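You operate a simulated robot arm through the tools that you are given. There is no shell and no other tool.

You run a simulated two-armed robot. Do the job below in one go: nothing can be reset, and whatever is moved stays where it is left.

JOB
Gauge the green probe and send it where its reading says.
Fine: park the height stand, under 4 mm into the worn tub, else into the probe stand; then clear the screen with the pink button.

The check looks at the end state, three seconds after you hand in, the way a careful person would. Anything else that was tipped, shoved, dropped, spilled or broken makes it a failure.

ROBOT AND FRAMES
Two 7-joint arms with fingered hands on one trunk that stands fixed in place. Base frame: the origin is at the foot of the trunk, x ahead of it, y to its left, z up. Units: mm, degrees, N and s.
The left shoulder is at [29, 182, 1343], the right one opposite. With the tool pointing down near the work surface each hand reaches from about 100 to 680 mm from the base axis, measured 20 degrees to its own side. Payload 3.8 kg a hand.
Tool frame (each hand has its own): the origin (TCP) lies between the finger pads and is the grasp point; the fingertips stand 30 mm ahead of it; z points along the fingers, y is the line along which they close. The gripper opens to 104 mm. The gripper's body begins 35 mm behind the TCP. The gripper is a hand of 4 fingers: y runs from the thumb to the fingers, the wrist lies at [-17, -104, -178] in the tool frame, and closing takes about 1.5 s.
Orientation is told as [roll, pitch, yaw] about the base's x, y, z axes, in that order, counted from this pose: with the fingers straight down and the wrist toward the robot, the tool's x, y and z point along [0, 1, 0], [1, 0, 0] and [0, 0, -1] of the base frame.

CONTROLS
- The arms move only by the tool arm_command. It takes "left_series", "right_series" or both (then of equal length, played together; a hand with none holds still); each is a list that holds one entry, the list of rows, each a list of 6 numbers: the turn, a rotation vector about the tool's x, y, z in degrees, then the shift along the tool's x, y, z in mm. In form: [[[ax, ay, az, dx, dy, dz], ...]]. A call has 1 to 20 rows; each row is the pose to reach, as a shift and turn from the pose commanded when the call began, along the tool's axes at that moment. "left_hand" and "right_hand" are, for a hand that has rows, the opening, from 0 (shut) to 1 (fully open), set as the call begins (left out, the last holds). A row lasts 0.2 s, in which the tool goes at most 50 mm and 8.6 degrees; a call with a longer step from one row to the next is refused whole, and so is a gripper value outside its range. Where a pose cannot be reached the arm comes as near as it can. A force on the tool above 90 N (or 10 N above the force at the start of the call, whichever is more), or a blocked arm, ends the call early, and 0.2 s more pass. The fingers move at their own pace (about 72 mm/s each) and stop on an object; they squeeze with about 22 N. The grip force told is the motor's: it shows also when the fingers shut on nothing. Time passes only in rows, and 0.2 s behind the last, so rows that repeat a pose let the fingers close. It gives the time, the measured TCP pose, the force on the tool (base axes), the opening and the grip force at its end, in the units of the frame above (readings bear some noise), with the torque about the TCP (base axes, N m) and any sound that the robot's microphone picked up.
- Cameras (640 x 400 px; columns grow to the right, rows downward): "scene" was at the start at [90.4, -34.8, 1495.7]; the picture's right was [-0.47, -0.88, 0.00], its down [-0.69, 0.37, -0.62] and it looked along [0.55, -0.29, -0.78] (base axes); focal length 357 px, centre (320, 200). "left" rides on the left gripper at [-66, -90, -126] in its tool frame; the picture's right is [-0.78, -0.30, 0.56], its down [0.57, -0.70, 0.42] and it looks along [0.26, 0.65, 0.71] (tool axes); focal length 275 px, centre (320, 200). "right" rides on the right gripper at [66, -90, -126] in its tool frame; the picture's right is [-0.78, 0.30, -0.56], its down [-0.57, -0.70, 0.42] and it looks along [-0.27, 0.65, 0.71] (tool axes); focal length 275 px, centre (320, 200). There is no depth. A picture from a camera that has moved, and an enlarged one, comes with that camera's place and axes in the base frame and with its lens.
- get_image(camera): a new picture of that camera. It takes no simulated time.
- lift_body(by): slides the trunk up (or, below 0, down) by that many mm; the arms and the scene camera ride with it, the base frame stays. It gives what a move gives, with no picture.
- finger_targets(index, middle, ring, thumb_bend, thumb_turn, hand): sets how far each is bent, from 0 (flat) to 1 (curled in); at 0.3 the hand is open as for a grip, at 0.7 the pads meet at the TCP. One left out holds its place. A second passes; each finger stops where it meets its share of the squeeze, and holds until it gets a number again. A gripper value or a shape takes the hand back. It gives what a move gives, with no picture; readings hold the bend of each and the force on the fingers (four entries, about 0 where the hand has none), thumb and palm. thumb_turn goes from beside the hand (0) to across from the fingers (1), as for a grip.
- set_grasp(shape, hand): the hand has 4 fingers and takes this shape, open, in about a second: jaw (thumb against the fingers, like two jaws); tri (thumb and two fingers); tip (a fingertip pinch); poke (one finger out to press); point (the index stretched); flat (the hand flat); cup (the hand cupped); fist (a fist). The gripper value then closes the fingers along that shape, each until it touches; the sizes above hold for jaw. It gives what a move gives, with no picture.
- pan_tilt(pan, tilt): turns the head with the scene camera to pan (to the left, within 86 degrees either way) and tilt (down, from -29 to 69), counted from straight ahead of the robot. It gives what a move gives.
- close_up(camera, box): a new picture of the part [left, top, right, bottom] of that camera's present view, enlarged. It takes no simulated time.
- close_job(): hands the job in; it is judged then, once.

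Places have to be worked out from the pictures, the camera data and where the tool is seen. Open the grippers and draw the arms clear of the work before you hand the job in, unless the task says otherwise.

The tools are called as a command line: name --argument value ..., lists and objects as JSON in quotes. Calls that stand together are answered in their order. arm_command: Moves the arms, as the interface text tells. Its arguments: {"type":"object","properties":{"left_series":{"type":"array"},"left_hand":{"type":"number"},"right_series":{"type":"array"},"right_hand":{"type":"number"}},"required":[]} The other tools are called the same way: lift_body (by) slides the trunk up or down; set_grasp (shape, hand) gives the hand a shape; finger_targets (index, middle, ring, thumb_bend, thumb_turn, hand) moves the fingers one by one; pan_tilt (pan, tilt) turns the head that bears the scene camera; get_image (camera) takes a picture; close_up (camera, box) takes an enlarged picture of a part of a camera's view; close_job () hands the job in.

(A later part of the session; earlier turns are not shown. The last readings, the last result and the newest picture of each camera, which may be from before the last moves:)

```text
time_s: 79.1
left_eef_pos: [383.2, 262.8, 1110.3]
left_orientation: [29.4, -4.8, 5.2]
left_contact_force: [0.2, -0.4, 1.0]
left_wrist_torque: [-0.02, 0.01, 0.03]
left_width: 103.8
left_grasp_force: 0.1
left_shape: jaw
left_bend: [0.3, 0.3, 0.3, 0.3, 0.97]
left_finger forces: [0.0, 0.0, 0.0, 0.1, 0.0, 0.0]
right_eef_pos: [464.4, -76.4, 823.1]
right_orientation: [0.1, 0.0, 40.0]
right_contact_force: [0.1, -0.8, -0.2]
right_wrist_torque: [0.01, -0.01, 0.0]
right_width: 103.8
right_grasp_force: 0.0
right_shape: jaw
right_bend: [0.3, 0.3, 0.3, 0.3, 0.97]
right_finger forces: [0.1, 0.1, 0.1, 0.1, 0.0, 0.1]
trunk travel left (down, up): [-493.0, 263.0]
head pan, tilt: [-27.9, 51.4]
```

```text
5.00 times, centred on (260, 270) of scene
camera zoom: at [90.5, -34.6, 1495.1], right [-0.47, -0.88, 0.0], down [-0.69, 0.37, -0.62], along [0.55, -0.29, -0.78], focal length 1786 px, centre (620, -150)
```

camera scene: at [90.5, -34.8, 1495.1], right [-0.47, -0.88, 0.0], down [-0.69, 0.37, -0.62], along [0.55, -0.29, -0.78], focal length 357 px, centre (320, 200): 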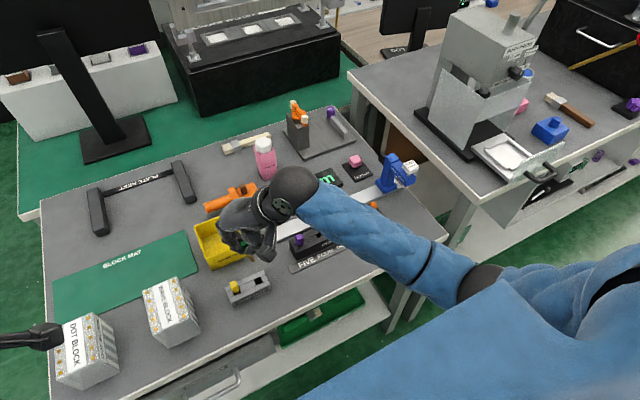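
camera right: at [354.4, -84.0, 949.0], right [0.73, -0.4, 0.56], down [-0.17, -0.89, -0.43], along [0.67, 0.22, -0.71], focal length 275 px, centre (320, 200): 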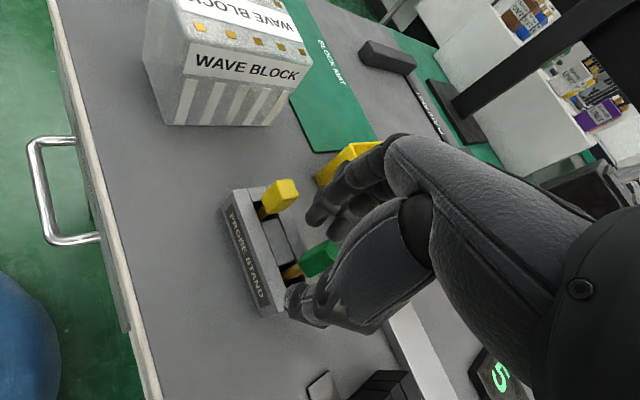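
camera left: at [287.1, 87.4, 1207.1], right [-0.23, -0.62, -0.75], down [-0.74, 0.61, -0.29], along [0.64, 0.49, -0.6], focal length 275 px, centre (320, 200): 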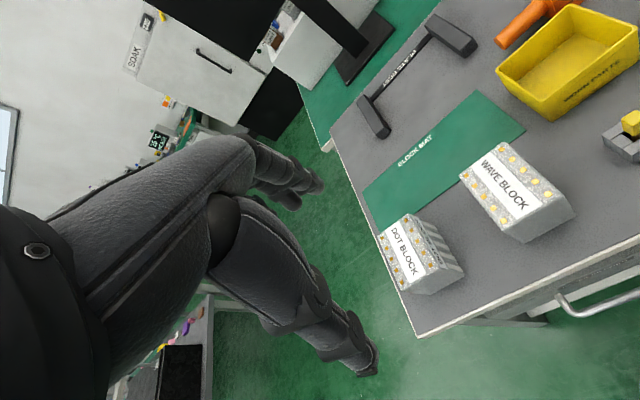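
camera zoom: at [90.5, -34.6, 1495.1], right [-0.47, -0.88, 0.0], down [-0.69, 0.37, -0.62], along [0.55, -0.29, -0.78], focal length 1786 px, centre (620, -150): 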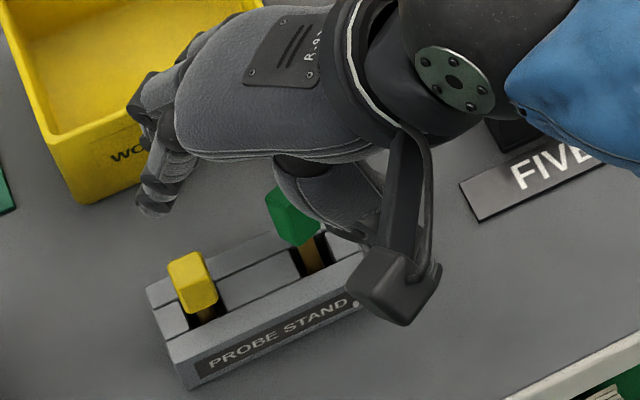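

The hand is fully open, clear of both probes, and the green probe stays upright. I lift straight up.

arm_command --right_series '[[[0, 0, 0, 0, 0, -5], [0, 0, 0, 0, 0, -12], [0, 0, 0, 0, 0, -24], [0, 0, 0, 0, 0, -42], [0, 0, 0, 0, 0, -64], [0, 0, 0, 0, 0, -88], [0, 0, 0, 0, 0, -110], [0, 0, 0, 0, 0, -110]]]'

close_up --camera "right" --box '[180, 170, 380, 340]'

close_up --camera "scene" --box '[200, 210, 320, 310]'

```text
time_s: 80.9
left_eef_pos: [382.6, 264.0, 1110.2]
left_orientation: [29.5, -4.8, 5.3]
left_contact_force: [-0.1, 0.4, 0.1]
left_wrist_torque: [-0.01, 0.03, -0.04]
left_width: 103.9
left_grasp_force: 0.0
left_shape: jaw
left_bend: [0.3, 0.3, 0.3, 0.3, 0.97]
left_finger forces: [0.1, 0.0, 0.0, 0.1, 0.1, 0.0]
right_eef_pos: [466.4, -76.4, 934.5]
right_orientation: [0.0, 0.0, 40.0]
right_contact_force: [0.0, 0.3, -0.9]
right_wrist_torque: [-0.01, -0.01, 0.03]
right_width: 103.7
right_grasp_force: 0.0
right_shape: jaw
right_bend: [0.3, 0.3, 0.3, 0.3, 0.97]
right_finger forces: [0.1, 0.1, 0.2, 0.1, 0.1, 0.0]
trunk travel left (down, up): [-493.0, 263.0]
head pan, tilt: [-27.9, 51.4]
```

```text
2.35 times, centred on (280, 255) of right
camera zoom: at [354.1, -83.7, 1058.9], right [0.73, -0.4, 0.56], down [-0.17, -0.89, -0.43], along [0.67, 0.22, -0.71], focal length 648 px, centre (414, 71)
```

zoom: 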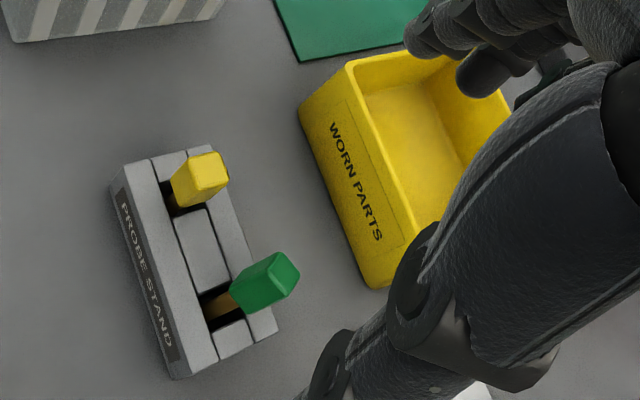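

```text
4.00 times, centred on (260, 260) of scene
camera zoom: at [90.5, -34.7, 1495.1], right [-0.47, -0.88, 0.0], down [-0.69, 0.37, -0.62], along [0.55, -0.29, -0.78], focal length 1429 px, centre (560, -40)
```

zoom: 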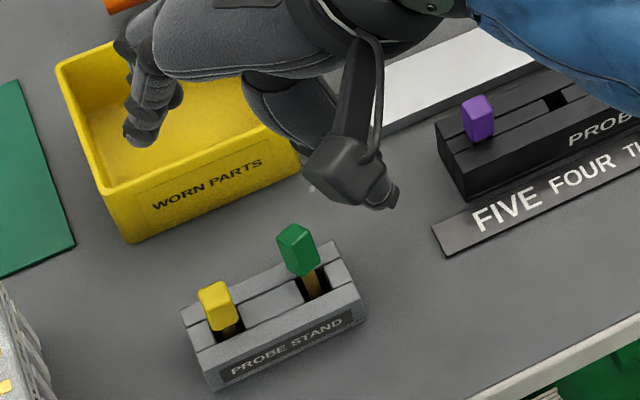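

The green probe stays standing in the slot; it seems to sit slightly higher than the yellow one. I zoom in from both cameras to judge its depth and tilt.

close_up --camera "scene" --box '[230, 255, 300, 310]'

close_up --camera "right" --box '[210, 220, 320, 330]'

get_image --camera "left"

```text
7.27 times, centred on (265, 282) of scene
camera zoom: at [90.5, -34.7, 1495.1], right [-0.47, -0.88, 0.0], down [-0.69, 0.37, -0.62], along [0.55, -0.29, -0.78], focal length 2599 px, centre (720, -400)
```

zoom: 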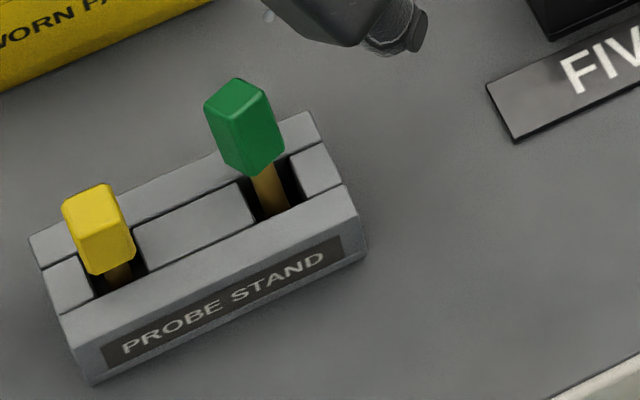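

```text
3.64 times, centred on (265, 275) of right
camera zoom: at [354.1, -83.7, 1058.9], right [0.73, -0.4, 0.56], down [-0.17, -0.89, -0.43], along [0.67, 0.22, -0.71], focal length 1001 px, centre (520, -73)
```

zoom: 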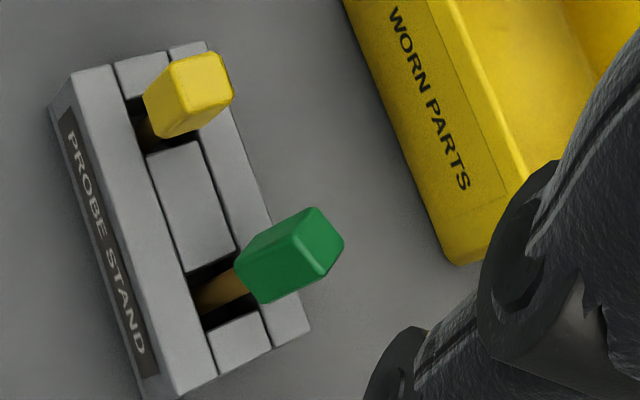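

```text
taken
camera left: at [296.6, 135.3, 1178.1], right [-0.18, -0.42, -0.89], down [-0.75, 0.64, -0.15], along [0.63, 0.64, -0.43], focal length 275 px, centre (320, 200)
```

left: 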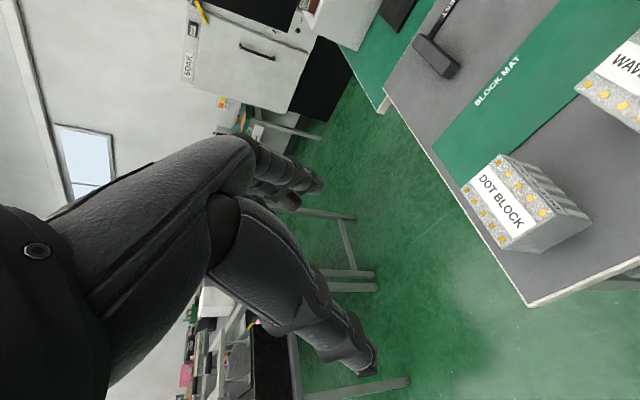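

From these two cameras, whose viewing planes nearly coincide, a lean toward +x cannot be told from extra height. I move the right hand aside with yaw +90° so its camera sees the stand from the right-hand side.

arm_command --right_series '[[[0, 0, -6, -11, -14, 0], [0, 0, -12, -22, -28, 0], [0, 0, -18, -33, -42, 0], [0, 0, -24, -44, -56, 0], [0, 0, -30, -55, -70, 0], [0, 0, -36, -66, -84, 5], [0, 0, -43, -77, -98, 12], [0, 0, -50, -87, -112, 20], [0, 0, -50, -87, -112, 20]]]'

get_image --camera "right"

get_image --camera "scene"

```text
time_s: 82.9
left_eef_pos: [381.8, 262.6, 1110.7]
left_orientation: [29.6, -4.8, 5.2]
left_contact_force: [0.2, -0.2, 0.3]
left_wrist_torque: [0.0, -0.01, -0.01]
left_width: 104.0
left_grasp_force: 0.0
left_shape: jaw
left_bend: [0.3, 0.3, 0.3, 0.3, 0.97]
left_finger forces: [0.0, 0.1, 0.0, 0.0, 0.0, 0.1]
right_eef_pos: [434.7, -215.7, 914.4]
right_orientation: [0.0, 0.0, 90.1]
right_contact_force: [-0.9, 0.6, -0.3]
right_wrist_torque: [0.0, -0.02, -0.02]
right_width: 104.0
right_grasp_force: 0.0
right_shape: jaw
right_bend: [0.3, 0.3, 0.3, 0.3, 0.97]
right_finger forces: [0.1, 0.0, 0.0, 0.0, 0.0, 0.0]
trunk travel left (down, up): [-493.0, 263.0]
head pan, tilt: [-27.9, 51.4]
```

```text
taken
camera right: at [370.1, -306.0, 1038.1], right [0.78, 0.3, 0.56], down [0.57, -0.7, -0.43], along [0.26, 0.65, -0.71], focal length 275 px, centre (320, 200)
```

right: 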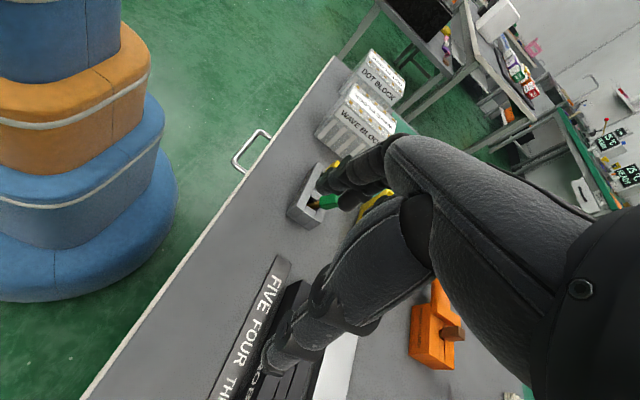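

```text
taken
camera scene: at [90.4, -34.5, 1495.1], right [-0.47, -0.88, 0.0], down [-0.69, 0.37, -0.62], along [0.55, -0.29, -0.78], focal length 357 px, centre (320, 200)
```

scene: 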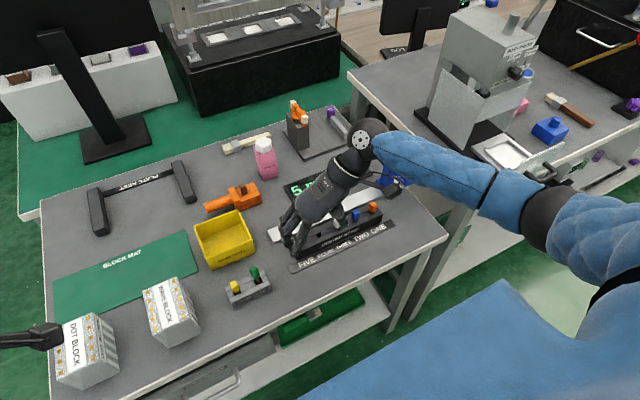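

The stand is half behind my fingers; I shift the hand a bit in +x to clear the view.

arm_command --right_series '[[[0, 0, 0, -20, -6, -7], [0, 0, 0, -40, -12, -14], [0, 0, 0, -60, -20, -20], [0, 0, 0, -60, -20, -20]]]'

get_image --camera "right"

close_up --camera "right" --box '[230, 140, 350, 250]'

```text
time_s: 83.9
left_eef_pos: [381.7, 263.7, 1108.4]
left_orientation: [29.4, -4.8, 5.2]
left_contact_force: [-0.7, -0.1, 0.3]
left_wrist_torque: [0.02, 0.0, -0.01]
left_width: 104.0
left_grasp_force: 0.0
left_shape: jaw
left_bend: [0.3, 0.3, 0.3, 0.3, 0.97]
left_finger forces: [0.0, 0.1, 0.1, 0.1, 0.0, 0.0]
right_eef_pos: [496.0, -236.1, 933.5]
right_orientation: [0.3, -0.1, 90.2]
right_contact_force: [-1.4, 0.0, -0.2]
right_wrist_torque: [0.0, 0.01, 0.0]
right_width: 103.6
right_grasp_force: 0.0
right_shape: jaw
right_bend: [0.3, 0.3, 0.3, 0.3, 0.97]
right_finger forces: [0.1, 0.1, 0.0, 0.1, 0.0, 0.0]
trunk travel left (down, up): [-493.0, 263.0]
head pan, tilt: [-27.9, 51.4]
```

```text
taken
camera right: at [429.5, -325.6, 1058.5], right [0.78, 0.3, 0.56], down [0.57, -0.7, -0.43], along [0.26, 0.65, -0.71], focal length 275 px, centre (320, 200)
```

right: 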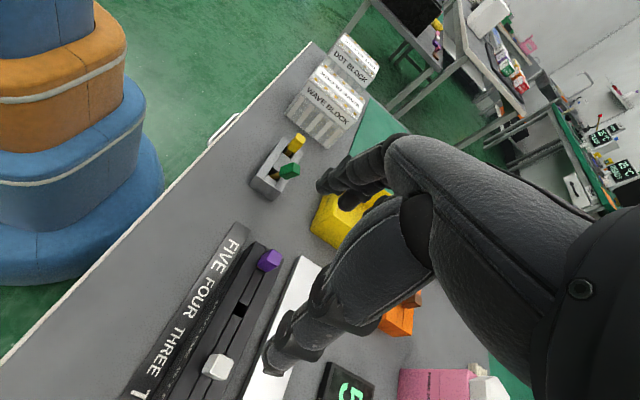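

```text
3.64 times, centred on (290, 195) of right
camera zoom: at [429.5, -325.6, 1058.5], right [0.78, 0.3, 0.56], down [0.57, -0.7, -0.43], along [0.26, 0.65, -0.71], focal length 1001 px, centre (429, 218)
```

zoom: 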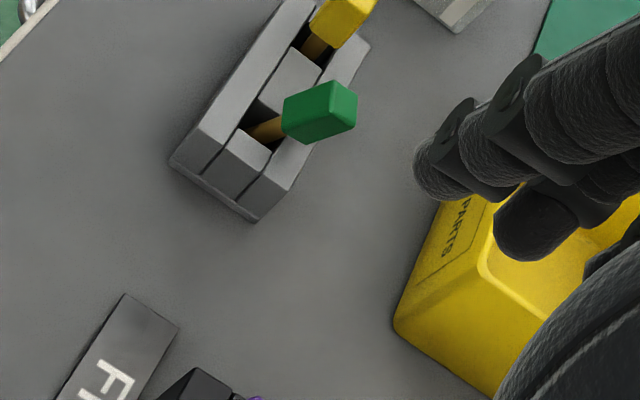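

This view shows the truth: the yellow probe is upright but the green one leans noticeably toward +x inside the slot. I zoom in more to understand the slot and how the stems sit.

close_up --camera "right" --box '[265, 130, 325, 205]'

close_up --camera "scene" --box '[225, 255, 285, 310]'

close_up --camera "right" --box '[120, 210, 300, 400]'

```text
5.33 times, centred on (295, 168) of right
camera zoom: at [429.5, -325.6, 1058.5], right [0.78, 0.3, 0.56], down [0.57, -0.7, -0.43], along [0.26, 0.65, -0.71], focal length 1468 px, centre (453, 373)
```

zoom: 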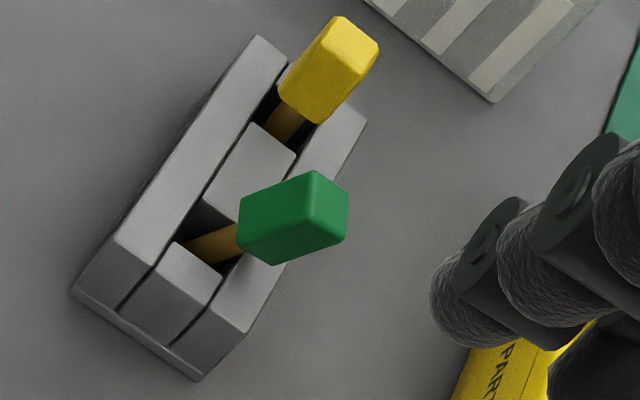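

```text
7.27 times, centred on (255, 282) of scene
camera zoom: at [90.1, -34.8, 1495.1], right [-0.47, -0.88, 0.0], down [-0.69, 0.37, -0.62], along [0.55, -0.29, -0.78], focal length 2599 px, centre (793, -400)
```

zoom: 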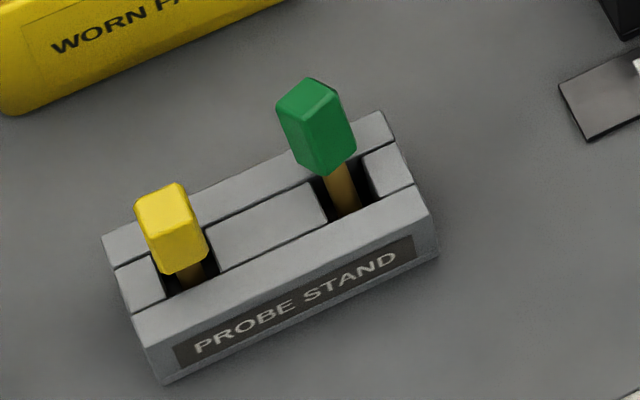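

```text
2.11 times, centred on (210, 305) of right
camera zoom: at [429.5, -325.6, 1058.5], right [0.78, 0.3, 0.56], down [0.57, -0.7, -0.43], along [0.26, 0.65, -0.71], focal length 580 px, centre (552, -21)
```

zoom: 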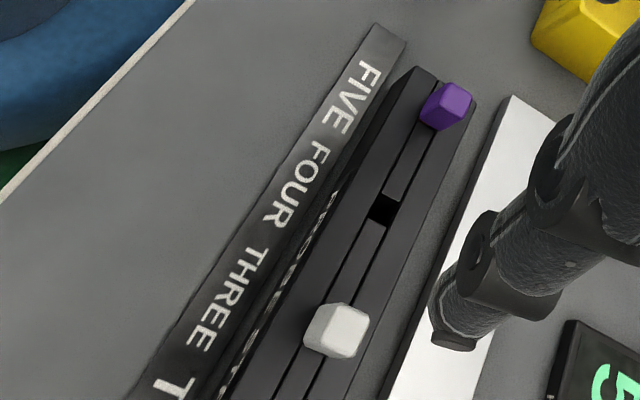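

Triangulating from these two well-separated views: the slot centre is really at (459,-77) with its top at z≈776 (about 6 mm nearer than I assumed), so the stem was against the far wall and the probe tilted ~20° toward +x on release. I'll regrasp it and set it upright in the slot's centre; first a tighter look at the cap's orientation.

close_up --camera "right" --box '[278, 152, 308, 186]'

close_up --camera "scene" --box '[240, 258, 280, 293]'

```text
11.76 times, centred on (293, 169) of right
camera zoom: at [429.5, -325.6, 1058.5], right [0.78, 0.3, 0.56], down [0.57, -0.7, -0.43], along [0.26, 0.65, -0.71], focal length 3238 px, centre (638, 565)
```

zoom: 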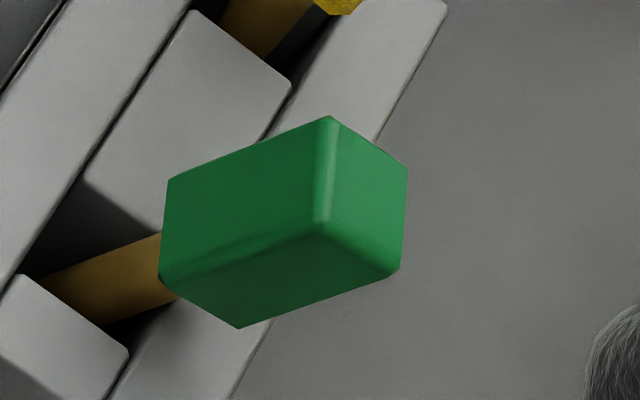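

```text
11.43 times, centred on (260, 276) of scene
camera zoom: at [90.1, -34.8, 1495.1], right [-0.47, -0.88, 0.0], down [-0.69, 0.37, -0.62], along [0.55, -0.29, -0.78], focal length 4084 px, centre (1006, -663)
```

zoom: 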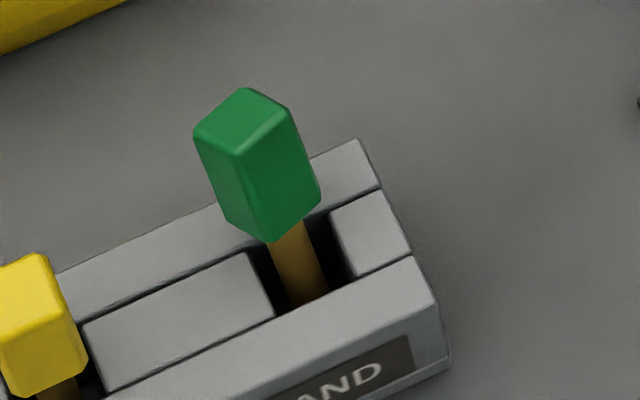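

The cap is about 13×13×22 mm, its top centre at (475.3,-76.4,809) and its axis leans ≈20° toward +x, twisted ≈27°. To watch the repositioning from a truly different side, I bring the left hand's camera over to the left of the stand: first un-roll the left hand while moving it toward (415,150,1040).

arm_command --left_series '[[[0, -6, 0, -27, 3, 1], [0, -12, 0, -54, 7, 2], [0, -18, 0, -81, 10, 3], [0, -24, 0, -108, 14, 4], [0, -29.5, 0, -136, 17, 5], [0, -29.5, 0, -136, 17, 5]]]'

get_image --camera "left"

get_image --camera "scene"

```text
time_s: 84.6
left_eef_pos: [405.6, 259.6, 1083.3]
left_orientation: [24.4, -7.5, 5.0]
left_contact_force: [-0.4, -0.4, 0.6]
left_wrist_torque: [-0.01, 0.0, 0.01]
left_width: 104.1
left_grasp_force: 0.1
left_shape: jaw
left_bend: [0.3, 0.3, 0.3, 0.3, 0.97]
left_finger forces: [0.0, 0.0, 0.0, 0.1, 0.1, 0.0]
right_eef_pos: [495.4, -234.4, 932.7]
right_orientation: [0.1, -0.2, 90.1]
right_contact_force: [0.0, 0.4, 0.6]
right_wrist_torque: [0.0, 0.01, 0.01]
right_width: 103.6
right_grasp_force: 0.0
right_shape: jaw
right_bend: [0.3, 0.3, 0.3, 0.3, 0.97]
right_finger forces: [0.0, 0.0, 0.1, 0.0, 0.0, 0.0]
trunk travel left (down, up): [-493.0, 263.0]
head pan, tilt: [-27.9, 51.4]
stopped in row 3 (left hand): the arm was blocked; the commanded pose is now the measured one
```

```text
taken
camera left: at [315.7, 138.5, 1158.5], right [-0.14, -0.49, -0.86], down [-0.73, 0.63, -0.24], along [0.66, 0.6, -0.45], focal length 275 px, centre (320, 200)
```

left: 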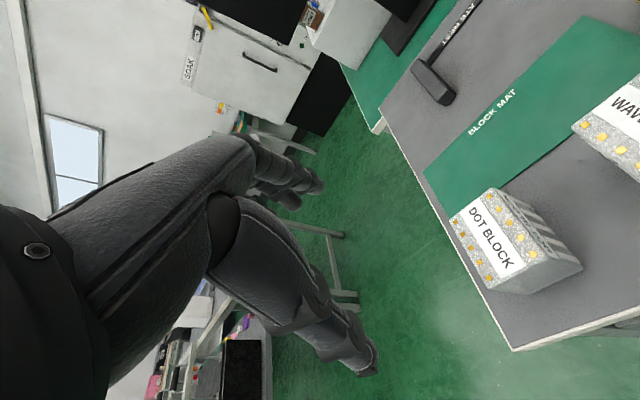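

```text
taken
camera scene: at [90.4, -34.5, 1495.1], right [-0.47, -0.88, 0.0], down [-0.69, 0.37, -0.62], along [0.55, -0.29, -0.78], focal length 357 px, centre (320, 200)
```

scene: 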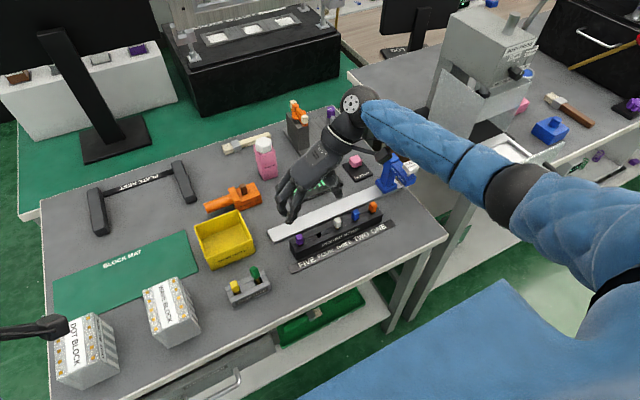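

The left arm is folded against its own limit and won't come across easily, so I leave it where it is, well clear. I return the right hand (open, yaw +27° to match the cap faces) above the slot to regrasp; I'll centre the stem by feeling the slot walls.

arm_command --right_series '[[[0, 0, 6.3, 3, 16, 0], [0, 0, 12.6, 6, 32, 0], [0, 0, 18.9, 10, 48, 0], [0, 0, 25.2, 13, 64, 0], [0, 0, 31.5, 16, 80, 0], [0, 0, 37.8, 20, 96, 0], [0, 0, 44.1, 23, 112, 0], [0, 0, 50.4, 26, 128, 0], [0, 0, 56.7, 30, 144, 0], [0, 0, 63, 33, 158, 0], [0, 0, 63, 33, 158, 0]]]' --right_hand 1.0

get_image --camera "right"

close_up --camera "scene" --box '[200, 200, 320, 310]'

```text
time_s: 87.0
left_eef_pos: [406.9, 258.0, 1083.8]
left_orientation: [24.4, -7.5, 5.1]
left_contact_force: [0.4, -0.6, 1.1]
left_wrist_torque: [-0.05, -0.02, -0.03]
left_width: 103.7
left_grasp_force: 0.0
left_shape: jaw
left_bend: [0.3, 0.3, 0.3, 0.3, 0.97]
left_finger forces: [0.0, 0.0, 0.1, 0.0, 0.2, 0.1]
right_eef_pos: [462.9, -77.4, 934.3]
right_orientation: [0.1, 0.1, 27.0]
right_contact_force: [1.0, 0.4, 0.3]
right_wrist_torque: [0.01, -0.04, -0.01]
right_width: 103.7
right_grasp_force: 0.1
right_shape: jaw
right_bend: [0.3, 0.3, 0.3, 0.3, 0.97]
right_finger forces: [0.0, 0.0, 0.1, 0.0, 0.0, 0.1]
trunk travel left (down, up): [-493.0, 263.0]
head pan, tilt: [-27.9, 51.4]
```

```text
taken
camera right: at [352.5, -59.6, 1058.9], right [0.62, -0.56, 0.56], down [-0.37, -0.83, -0.43], along [0.7, 0.06, -0.71], focal length 275 px, centre (320, 200)
```

right: 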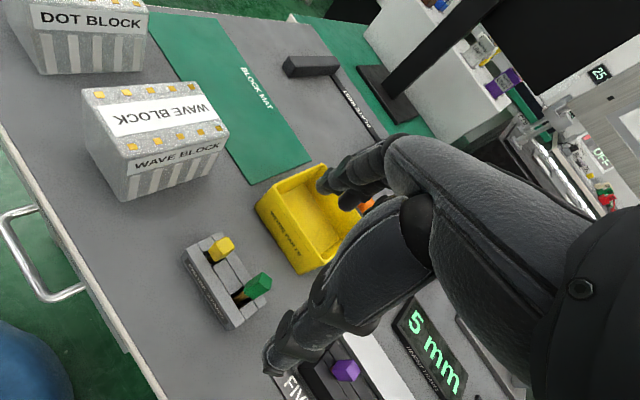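

```text
3.64 times, centred on (260, 255) of scene
camera zoom: at [90.7, -35.1, 1495.1], right [-0.47, -0.88, 0.0], down [-0.69, 0.37, -0.62], along [0.55, -0.29, -0.78], focal length 1299 px, centre (538, 0)
```

zoom: 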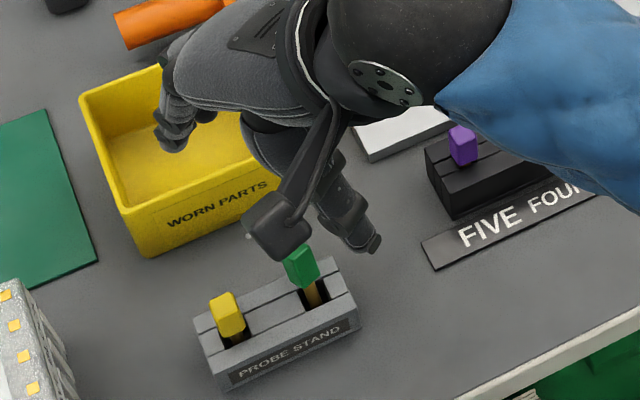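

The pose at yaw 27° is reached. I lower the open hand around the leaning cap in two stages.

arm_command --right_series '[[[0, 0, 0, 0, 0, 20], [0, 0, 0, 0, 0, 40], [0, 0, 0, 0, 0, 60], [0, 0, 0, 0, 0, 76], [0, 0, 0, 0, 0, 76]]]'

get_image --camera "right"

close_up --camera "scene" --box '[200, 200, 320, 310]'

```text
time_s: 88.2
left_eef_pos: [407.1, 257.6, 1084.1]
left_orientation: [24.4, -7.4, 5.1]
left_contact_force: [0.4, -0.3, -0.4]
left_wrist_torque: [-0.02, -0.05, 0.02]
left_width: 104.0
left_grasp_force: 0.1
left_shape: jaw
left_bend: [0.3, 0.3, 0.3, 0.3, 0.97]
left_finger forces: [0.1, 0.1, 0.0, 0.0, 0.1, 0.0]
right_eef_pos: [462.8, -77.2, 857.2]
right_orientation: [0.1, -0.1, 27.1]
right_contact_force: [-0.5, -0.3, 0.1]
right_wrist_torque: [0.01, 0.01, -0.01]
right_width: 103.7
right_grasp_force: 0.2
right_shape: jaw
right_bend: [0.3, 0.3, 0.3, 0.3, 0.97]
right_finger forces: [0.1, 0.0, 0.1, 0.1, 0.0, 0.1]
trunk travel left (down, up): [-493.0, 263.0]
head pan, tilt: [-27.9, 51.4]
```

```text
taken
camera right: at [352.0, -59.3, 982.4], right [0.62, -0.56, 0.56], down [-0.36, -0.83, -0.43], along [0.7, 0.06, -0.71], focal length 275 px, centre (320, 200)
```

right: 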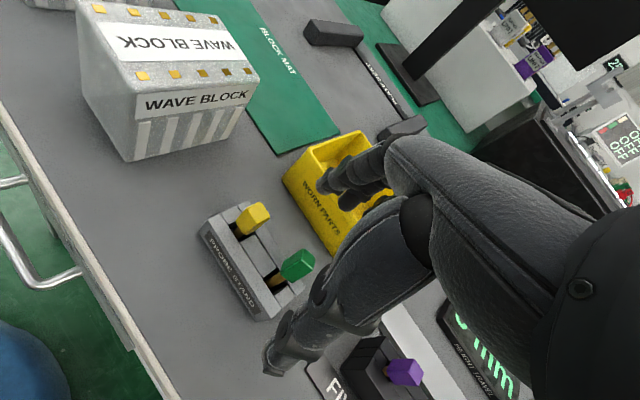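

```text
3.64 times, centred on (260, 255) of scene
camera zoom: at [90.5, -34.6, 1495.1], right [-0.47, -0.88, 0.0], down [-0.69, 0.37, -0.62], along [0.55, -0.29, -0.78], focal length 1299 px, centre (538, 0)
```

zoom: 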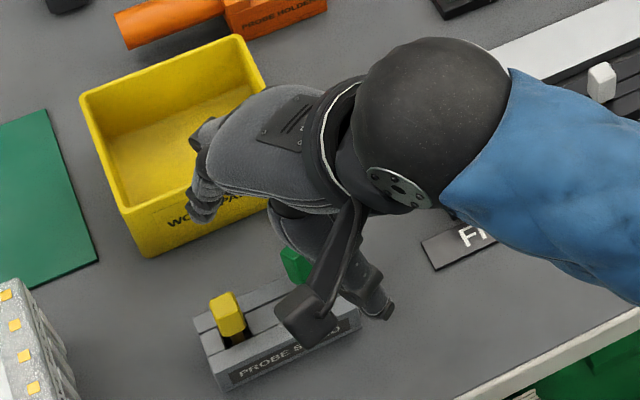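

Fingers stay well short of the tub (tips near x≈515, tub face ≈550). I lower the rest to grasp height.

arm_command --right_series '[[[0, 0, 0, 0, 0, 10], [0, 0, 0, 0, 0, 20], [0, 0, 0, 0, 0, 29], [0, 0, 0, 0, 0, 35], [0, 0, 0, 0, 0, 35]]]'

get_image --camera "right"

close_up --camera "right" --box '[220, 150, 400, 320]'

close_up --camera "scene" --box '[210, 220, 310, 310]'

```text
time_s: 89.4
left_eef_pos: [406.1, 258.9, 1083.9]
left_orientation: [24.3, -7.5, 5.1]
left_contact_force: [-0.4, 0.2, 0.4]
left_wrist_torque: [-0.02, -0.01, 0.01]
left_width: 104.0
left_grasp_force: 0.0
left_shape: jaw
left_bend: [0.3, 0.3, 0.3, 0.3, 0.97]
left_finger forces: [0.0, 0.0, 0.1, 0.1, 0.1, 0.0]
right_eef_pos: [461.8, -76.9, 822.6]
right_orientation: [0.1, -0.1, 27.1]
right_contact_force: [0.8, -1.2, 0.4]
right_wrist_torque: [0.01, 0.0, -0.02]
right_width: 103.8
right_grasp_force: 0.1
right_shape: jaw
right_bend: [0.3, 0.3, 0.3, 0.3, 0.97]
right_finger forces: [0.0, 0.0, 0.0, 0.0, 0.0, 0.0]
trunk travel left (down, up): [-493.0, 263.0]
head pan, tilt: [-27.9, 51.4]
```

```text
taken
camera right: at [352.3, -59.2, 947.8], right [0.62, -0.56, 0.56], down [-0.36, -0.83, -0.43], along [0.7, 0.06, -0.71], focal length 275 px, centre (320, 200)
```

right: 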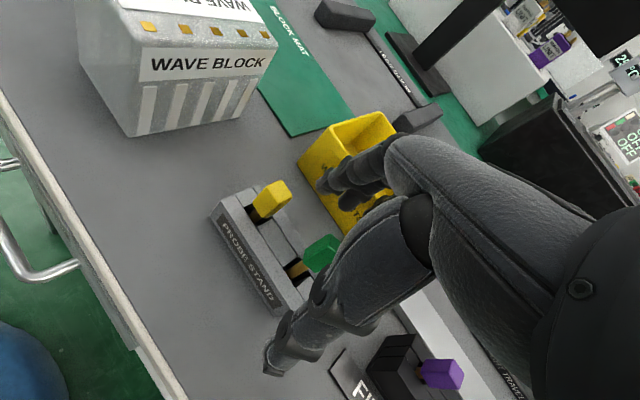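

```text
2.35 times, centred on (310, 235) of right
camera zoom: at [352.3, -59.2, 947.8], right [0.62, -0.56, 0.56], down [-0.36, -0.83, -0.43], along [0.7, 0.06, -0.71], focal length 648 px, centre (344, 118)
```

zoom: 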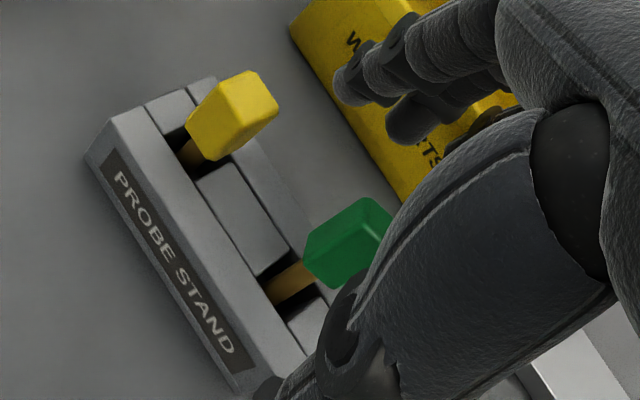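

```text
4.44 times, centred on (260, 265) of scene
camera zoom: at [90.5, -34.6, 1495.1], right [-0.47, -0.88, 0.0], down [-0.69, 0.37, -0.62], along [0.55, -0.29, -0.78], focal length 1588 px, centre (587, -89)
```

zoom: 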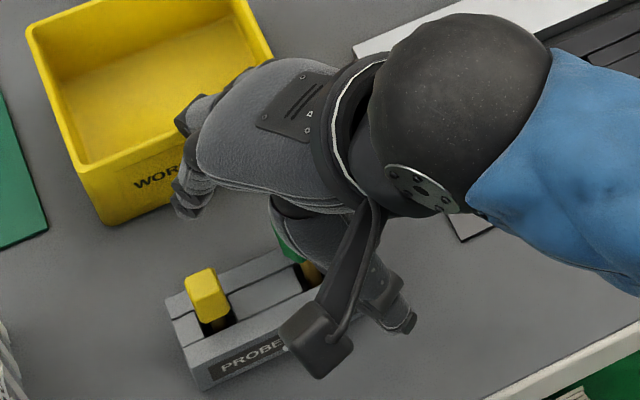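

The leaning cap is inside the open hand. I close; the fingers will push the cap upright against the thumb near the slot's centre.

arm_command --right_series '[[[0, 0, 0, 0, 0, 0], [0, 0, 0, 0, 0, 0], [0, 0, 0, 0, 0, 0], [0, 0, 0, 0, 0, 0], [0, 0, 0, 0, 0, 0], [0, 0, 0, 0, 0, 0], [0, 0, 0, 0, 0, 0], [0, 0, 0, 0, 0, 0], [0, 0, 0, 0, 0, 0]]]' --right_hand 0.0

close_up --camera "right" --box '[220, 150, 400, 320]'

close_up --camera "scene" --box '[210, 220, 310, 310]'

```text
time_s: 91.4
left_eef_pos: [406.1, 258.8, 1084.5]
left_orientation: [24.4, -7.4, 5.1]
left_contact_force: [-0.6, -0.2, 0.4]
left_wrist_torque: [-0.01, -0.03, -0.01]
left_width: 103.8
left_grasp_force: 0.0
left_shape: jaw
left_bend: [0.3, 0.3, 0.3, 0.3, 0.97]
left_finger forces: [0.1, 0.0, 0.0, 0.1, 0.0, 0.0]
right_eef_pos: [462.8, -76.6, 822.4]
right_orientation: [0.1, 0.0, 27.2]
right_contact_force: [0.3, 0.3, -0.2]
right_wrist_torque: [0.0, -0.01, -0.03]
right_width: 1.1
right_grasp_force: 22.4
right_shape: jaw
right_bend: [0.7, 0.64, 0.7, 0.73, 1.0]
right_finger forces: [0.0, 11.3, 0.0, 0.0, 18.2, 0.0]
trunk travel left (down, up): [-493.0, 263.0]
head pan, tilt: [-27.9, 51.4]
```

```text
2.35 times, centred on (310, 235) of right
camera zoom: at [352.4, -59.3, 947.8], right [0.62, -0.56, 0.56], down [-0.36, -0.83, -0.43], along [0.7, 0.06, -0.71], focal length 648 px, centre (344, 118)
```

zoom: 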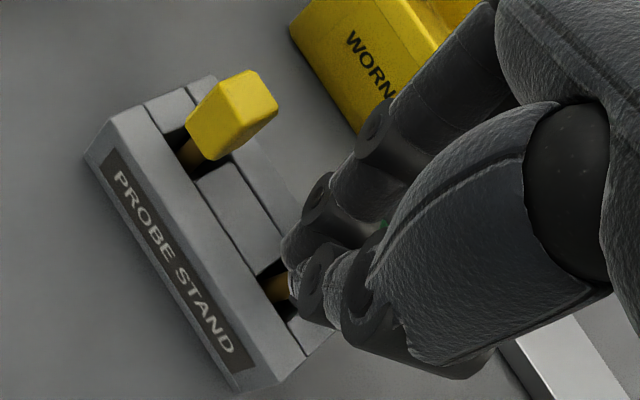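

```text
4.44 times, centred on (260, 265) of scene
camera zoom: at [90.5, -34.6, 1495.1], right [-0.47, -0.88, 0.0], down [-0.69, 0.37, -0.62], along [0.55, -0.29, -0.78], focal length 1588 px, centre (587, -89)
```

zoom: 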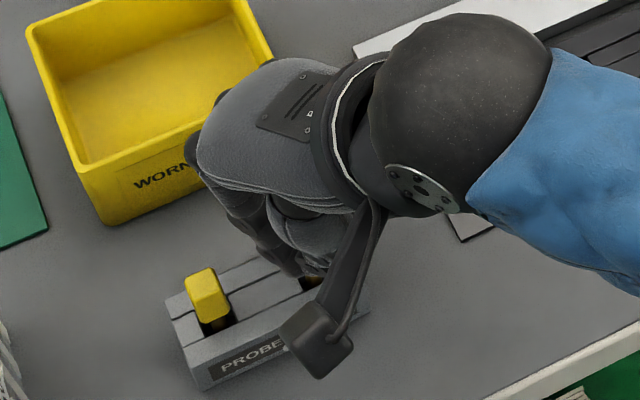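

Only middle finger and thumb carry load now, with almost no reaction force, and the stem at the slot plane appears near (459,-78.6), the slot's centre. I zoom in on the stem to judge the lean before releasing again.

close_up --camera "right" --box '[270, 200, 350, 270]'

close_up --camera "scene" --box '[240, 255, 300, 300]'

```text
5.71 times, centred on (310, 235) of right
camera zoom: at [352.4, -59.3, 947.8], right [0.62, -0.56, 0.56], down [-0.36, -0.83, -0.43], along [0.7, 0.06, -0.71], focal length 1573 px, centre (377, 0)
```

zoom: 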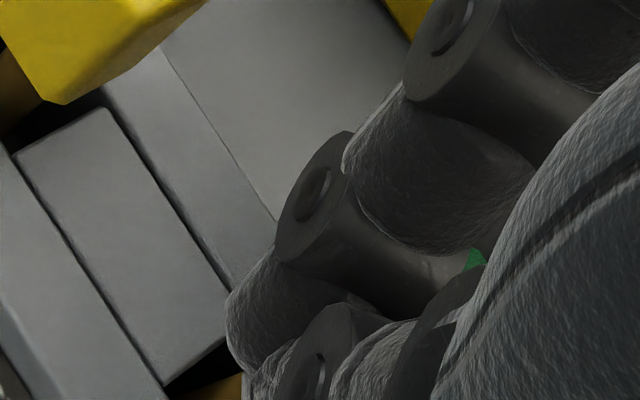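

```text
8.89 times, centred on (270, 278) of scene
camera zoom: at [90.5, -34.6, 1495.1], right [-0.47, -0.88, 0.0], down [-0.69, 0.37, -0.62], along [0.55, -0.29, -0.78], focal length 3176 px, centre (764, -489)
```

zoom: 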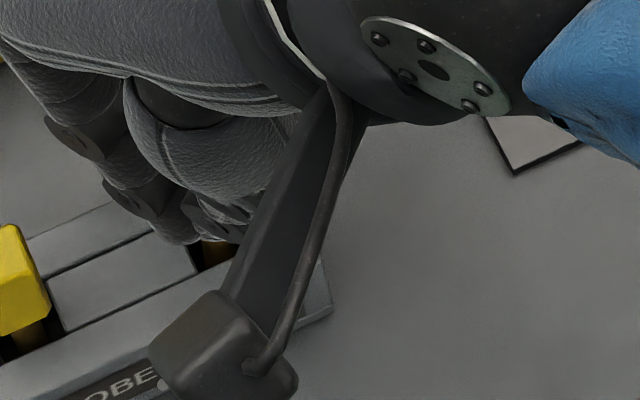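

I lift the probe gently out again to inspect how it sits in the hand before placing it properly.

arm_command --right_series '[[[0, 0, 0, 0, 0, -3], [0, 0, 0, 0, 0, -8], [0, 0, 0, 0, 0, -14], [0, 0, 0, 0, 0, -22], [0, 0, 0, 0, 0, -32], [0, 0, 0, 0, 0, -44], [0, 0, 0, 0, 0, -58], [0, 0, 0, 0, 0, -58]]]'

close_up --camera "right" --box '[220, 180, 400, 340]'

close_up --camera "scene" --box '[220, 210, 310, 300]'

```text
time_s: 93.2
left_eef_pos: [406.5, 259.5, 1083.8]
left_orientation: [24.4, -7.4, 5.1]
left_contact_force: [-0.2, 0.2, 0.4]
left_wrist_torque: [-0.05, 0.02, -0.04]
left_width: 104.2
left_grasp_force: 0.1
left_shape: jaw
left_bend: [0.3, 0.3, 0.3, 0.3, 0.97]
left_finger forces: [0.0, 0.1, 0.1, 0.1, 0.1, 0.0]
right_eef_pos: [461.3, -76.8, 881.3]
right_orientation: [0.1, 0.0, 27.0]
right_contact_force: [0.0, 0.1, -0.7]
right_wrist_torque: [-0.02, 0.0, 0.01]
right_width: 1.4
right_grasp_force: 22.1
right_shape: jaw
right_bend: [0.7, 0.64, 0.7, 0.73, 1.0]
right_finger forces: [0.0, 11.2, 0.0, 0.0, 18.4, 0.0]
trunk travel left (down, up): [-493.0, 263.0]
head pan, tilt: [-27.9, 51.4]
```

```text
2.50 times, centred on (310, 260) of right
camera zoom: at [351.7, -59.8, 1005.9], right [0.62, -0.56, 0.56], down [-0.36, -0.83, -0.43], along [0.7, 0.06, -0.71], focal length 688 px, centre (345, 50)
```

zoom: 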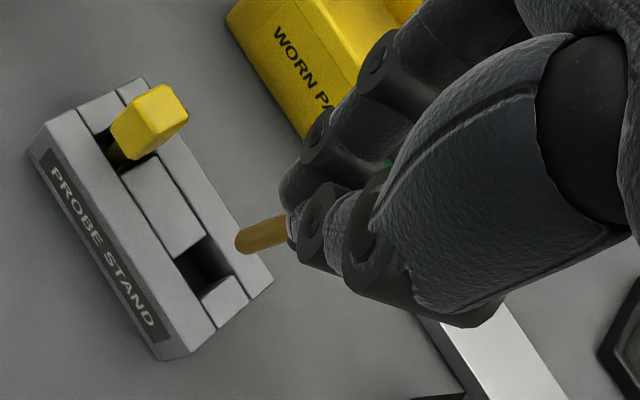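

```text
4.44 times, centred on (265, 255) of scene
camera zoom: at [90.6, -34.6, 1495.1], right [-0.47, -0.88, 0.0], down [-0.69, 0.37, -0.62], along [0.55, -0.29, -0.78], focal length 1588 px, centre (564, -44)
```

zoom: 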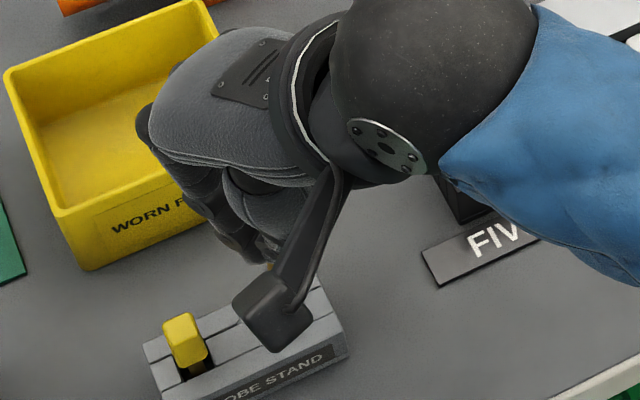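

The stem is leaning in the grip (its image direction is off vertical). I carry it back to the right with yaw +90°, where the wrist camera and head camera see it from well-separated directions, to measure the lean.

arm_command --right_series '[[[0, 0, 0, 0, 0, -20], [0, 0, -4, -5, -2, -40], [0, 0, -10, -18, -6, -54], [0, 0, -17, -34, -12, -54], [0, 0, -24, -50, -18, -54], [0, 0, -31, -66, -24, -54], [0, 0, -38, -82, -30, -54], [0, 0, -45, -98, -36, -54], [0, 0, -52, -114, -41, -54], [0, 0, -58, -128, -46, -54], [0, 0, -63, -140, -50, -54], [0, 0, -63, -140, -50, -54]]]'

get_image --camera "right"

close_up --camera "right" --box '[220, 180, 400, 340]'

close_up --camera "scene" --box '[250, 140, 400, 260]'

```text
time_s: 95.8
left_eef_pos: [406.0, 259.3, 1084.2]
left_orientation: [24.4, -7.5, 5.2]
left_contact_force: [-0.4, -0.7, 0.0]
left_wrist_torque: [-0.01, -0.02, 0.0]
left_width: 104.1
left_grasp_force: 0.0
left_shape: jaw
left_bend: [0.3, 0.3, 0.3, 0.3, 0.97]
left_finger forces: [0.1, 0.0, 0.1, 0.0, 0.0, 0.0]
right_eef_pos: [480.0, -225.1, 934.4]
right_orientation: [0.1, -0.2, 90.1]
right_contact_force: [0.1, 0.8, -1.1]
right_wrist_torque: [0.01, -0.02, 0.0]
right_width: 1.3
right_grasp_force: 22.0
right_shape: jaw
right_bend: [0.7, 0.64, 0.7, 0.73, 1.0]
right_finger forces: [0.0, 11.3, 0.0, 0.0, 18.3, 0.0]
trunk travel left (down, up): [-493.0, 263.0]
head pan, tilt: [-27.9, 51.4]
```

```text
taken
camera right: at [415.6, -315.1, 1059.0], right [0.78, 0.3, 0.56], down [0.57, -0.7, -0.43], along [0.26, 0.65, -0.71], focal length 275 px, centre (320, 200)
```

right: 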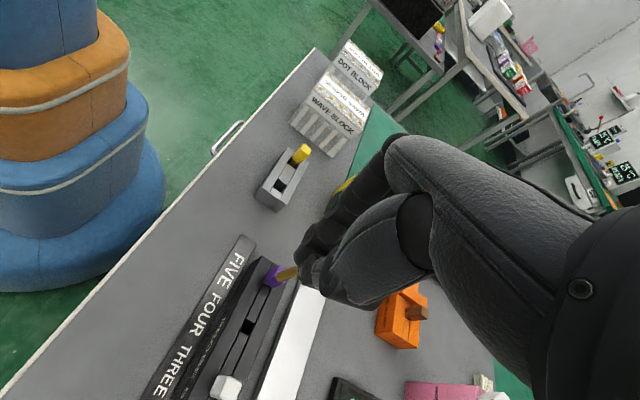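

```text
2.50 times, centred on (310, 260) of right
camera zoom: at [415.6, -315.1, 1059.0], right [0.78, 0.3, 0.56], down [0.57, -0.7, -0.43], along [0.26, 0.65, -0.71], focal length 688 px, centre (345, 50)
```

zoom: 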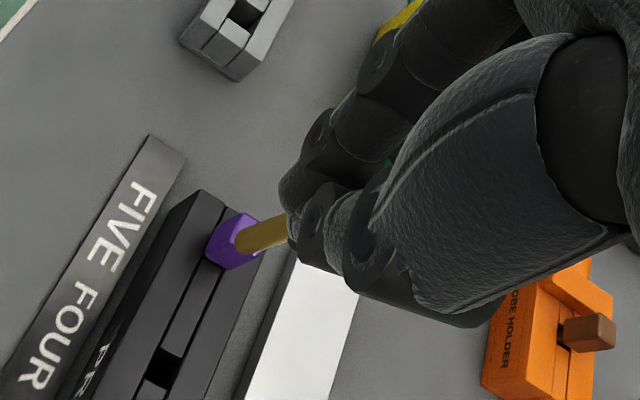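

```text
3.33 times, centred on (325, 200) of scene
camera zoom: at [90.4, -34.6, 1495.1], right [-0.47, -0.88, 0.0], down [-0.69, 0.37, -0.62], along [0.55, -0.29, -0.78], focal length 1191 px, centre (303, 200)
```

zoom: 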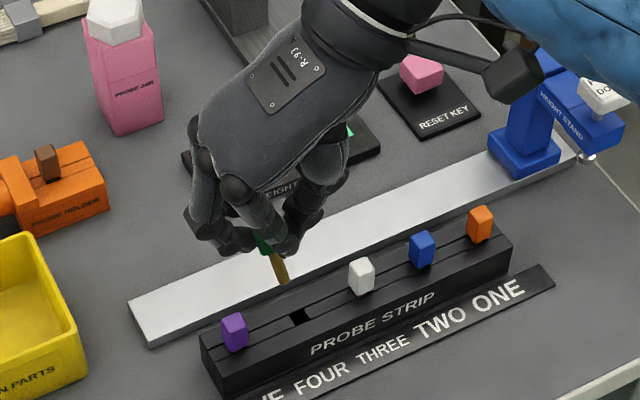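

Both views now separate well: the tip is right under the TCP at (481.2,-225.7,861). I zoom in to measure the stem's lean more precisely.

close_up --camera "scene" --box '[290, 180, 350, 240]'

close_up --camera "right" --box '[265, 240, 325, 300]'

```text
6.67 times, centred on (320, 210) of scene
camera zoom: at [90.4, -34.6, 1495.1], right [-0.47, -0.88, 0.0], down [-0.69, 0.37, -0.62], along [0.55, -0.29, -0.78], focal length 2382 px, centre (320, 133)
```

zoom: 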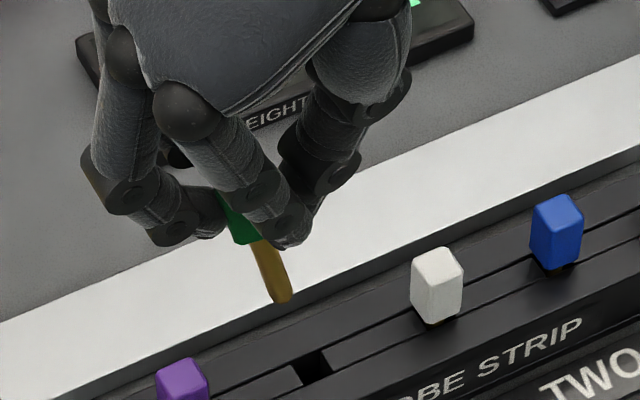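

```text
6.67 times, centred on (295, 270) of right
camera zoom: at [415.6, -315.1, 1059.0], right [0.78, 0.3, 0.56], down [0.57, -0.7, -0.43], along [0.26, 0.65, -0.71], focal length 1835 px, centre (487, -267)
```

zoom: 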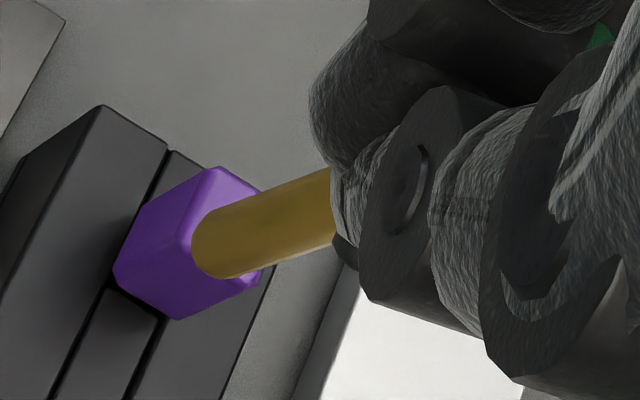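

Measured: the probe's axis leans ≈17° in the hand (up-vector ≈(0.27,0.14,0.95) at this yaw). I tilt the hand by the opposite rotation so the probe hangs vertical, then re-measure.

arm_command --right_series '[[[-2.7, -5.1, 0, 0, 0, -4], [-5.4, -10.2, 0, 0, 0, -8], [-8.1, -15.4, 0, 0, 0, -8], [-8.1, -15.4, 0, 0, 0, -8]]]'

close_up --camera "scene" --box '[290, 180, 350, 240]'

close_up --camera "right" --box '[265, 240, 325, 300]'

```text
time_s: 96.8
left_eef_pos: [406.9, 259.5, 1083.8]
left_orientation: [24.4, -7.5, 5.0]
left_contact_force: [0.3, -0.1, 0.2]
left_wrist_torque: [0.01, 0.0, 0.04]
left_width: 104.3
left_grasp_force: 0.0
left_shape: jaw
left_bend: [0.3, 0.3, 0.3, 0.3, 0.97]
left_finger forces: [0.0, 0.0, 0.0, 0.0, 0.0, 0.0]
right_eef_pos: [482.2, -224.8, 942.6]
right_orientation: [-15.5, -8.1, 91.1]
right_contact_force: [-0.2, -0.4, -1.2]
right_wrist_torque: [-0.01, -0.01, -0.03]
right_width: 1.1
right_grasp_force: 21.4
right_shape: jaw
right_bend: [0.7, 0.64, 0.7, 0.73, 1.0]
right_finger forces: [0.0, 11.2, 0.0, 0.1, 18.4, 0.1]
trunk travel left (down, up): [-493.0, 263.0]
head pan, tilt: [-27.9, 51.4]
```

```text
6.67 times, centred on (320, 210) of scene
camera zoom: at [90.9, -34.4, 1495.1], right [-0.47, -0.88, 0.0], down [-0.69, 0.37, -0.62], along [0.55, -0.29, -0.78], focal length 2382 px, centre (320, 133)
```

zoom: 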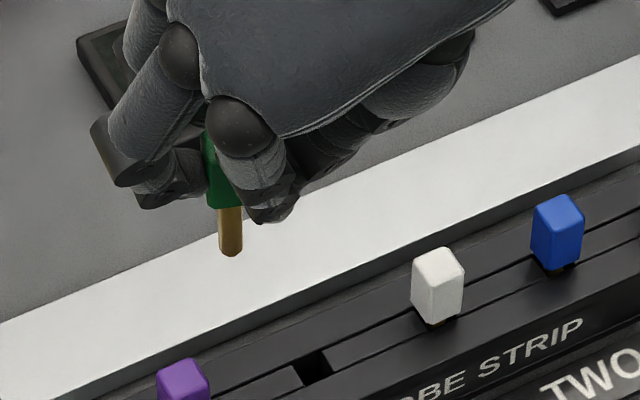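

```text
6.67 times, centred on (295, 270) of right
camera zoom: at [386.3, -330.2, 1031.6], right [0.59, 0.2, 0.78], down [0.68, -0.65, -0.35], along [0.43, 0.74, -0.52], focal length 1835 px, centre (487, -267)
```

zoom: 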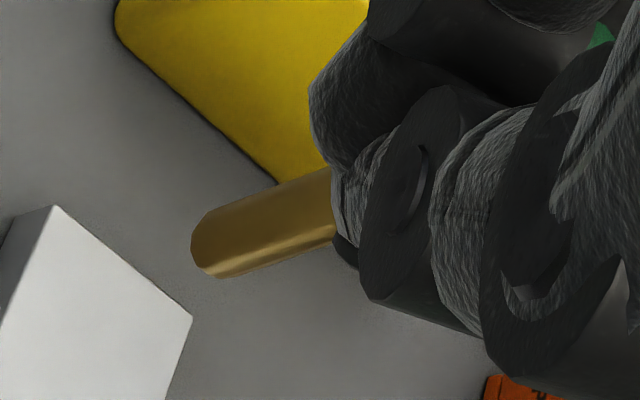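

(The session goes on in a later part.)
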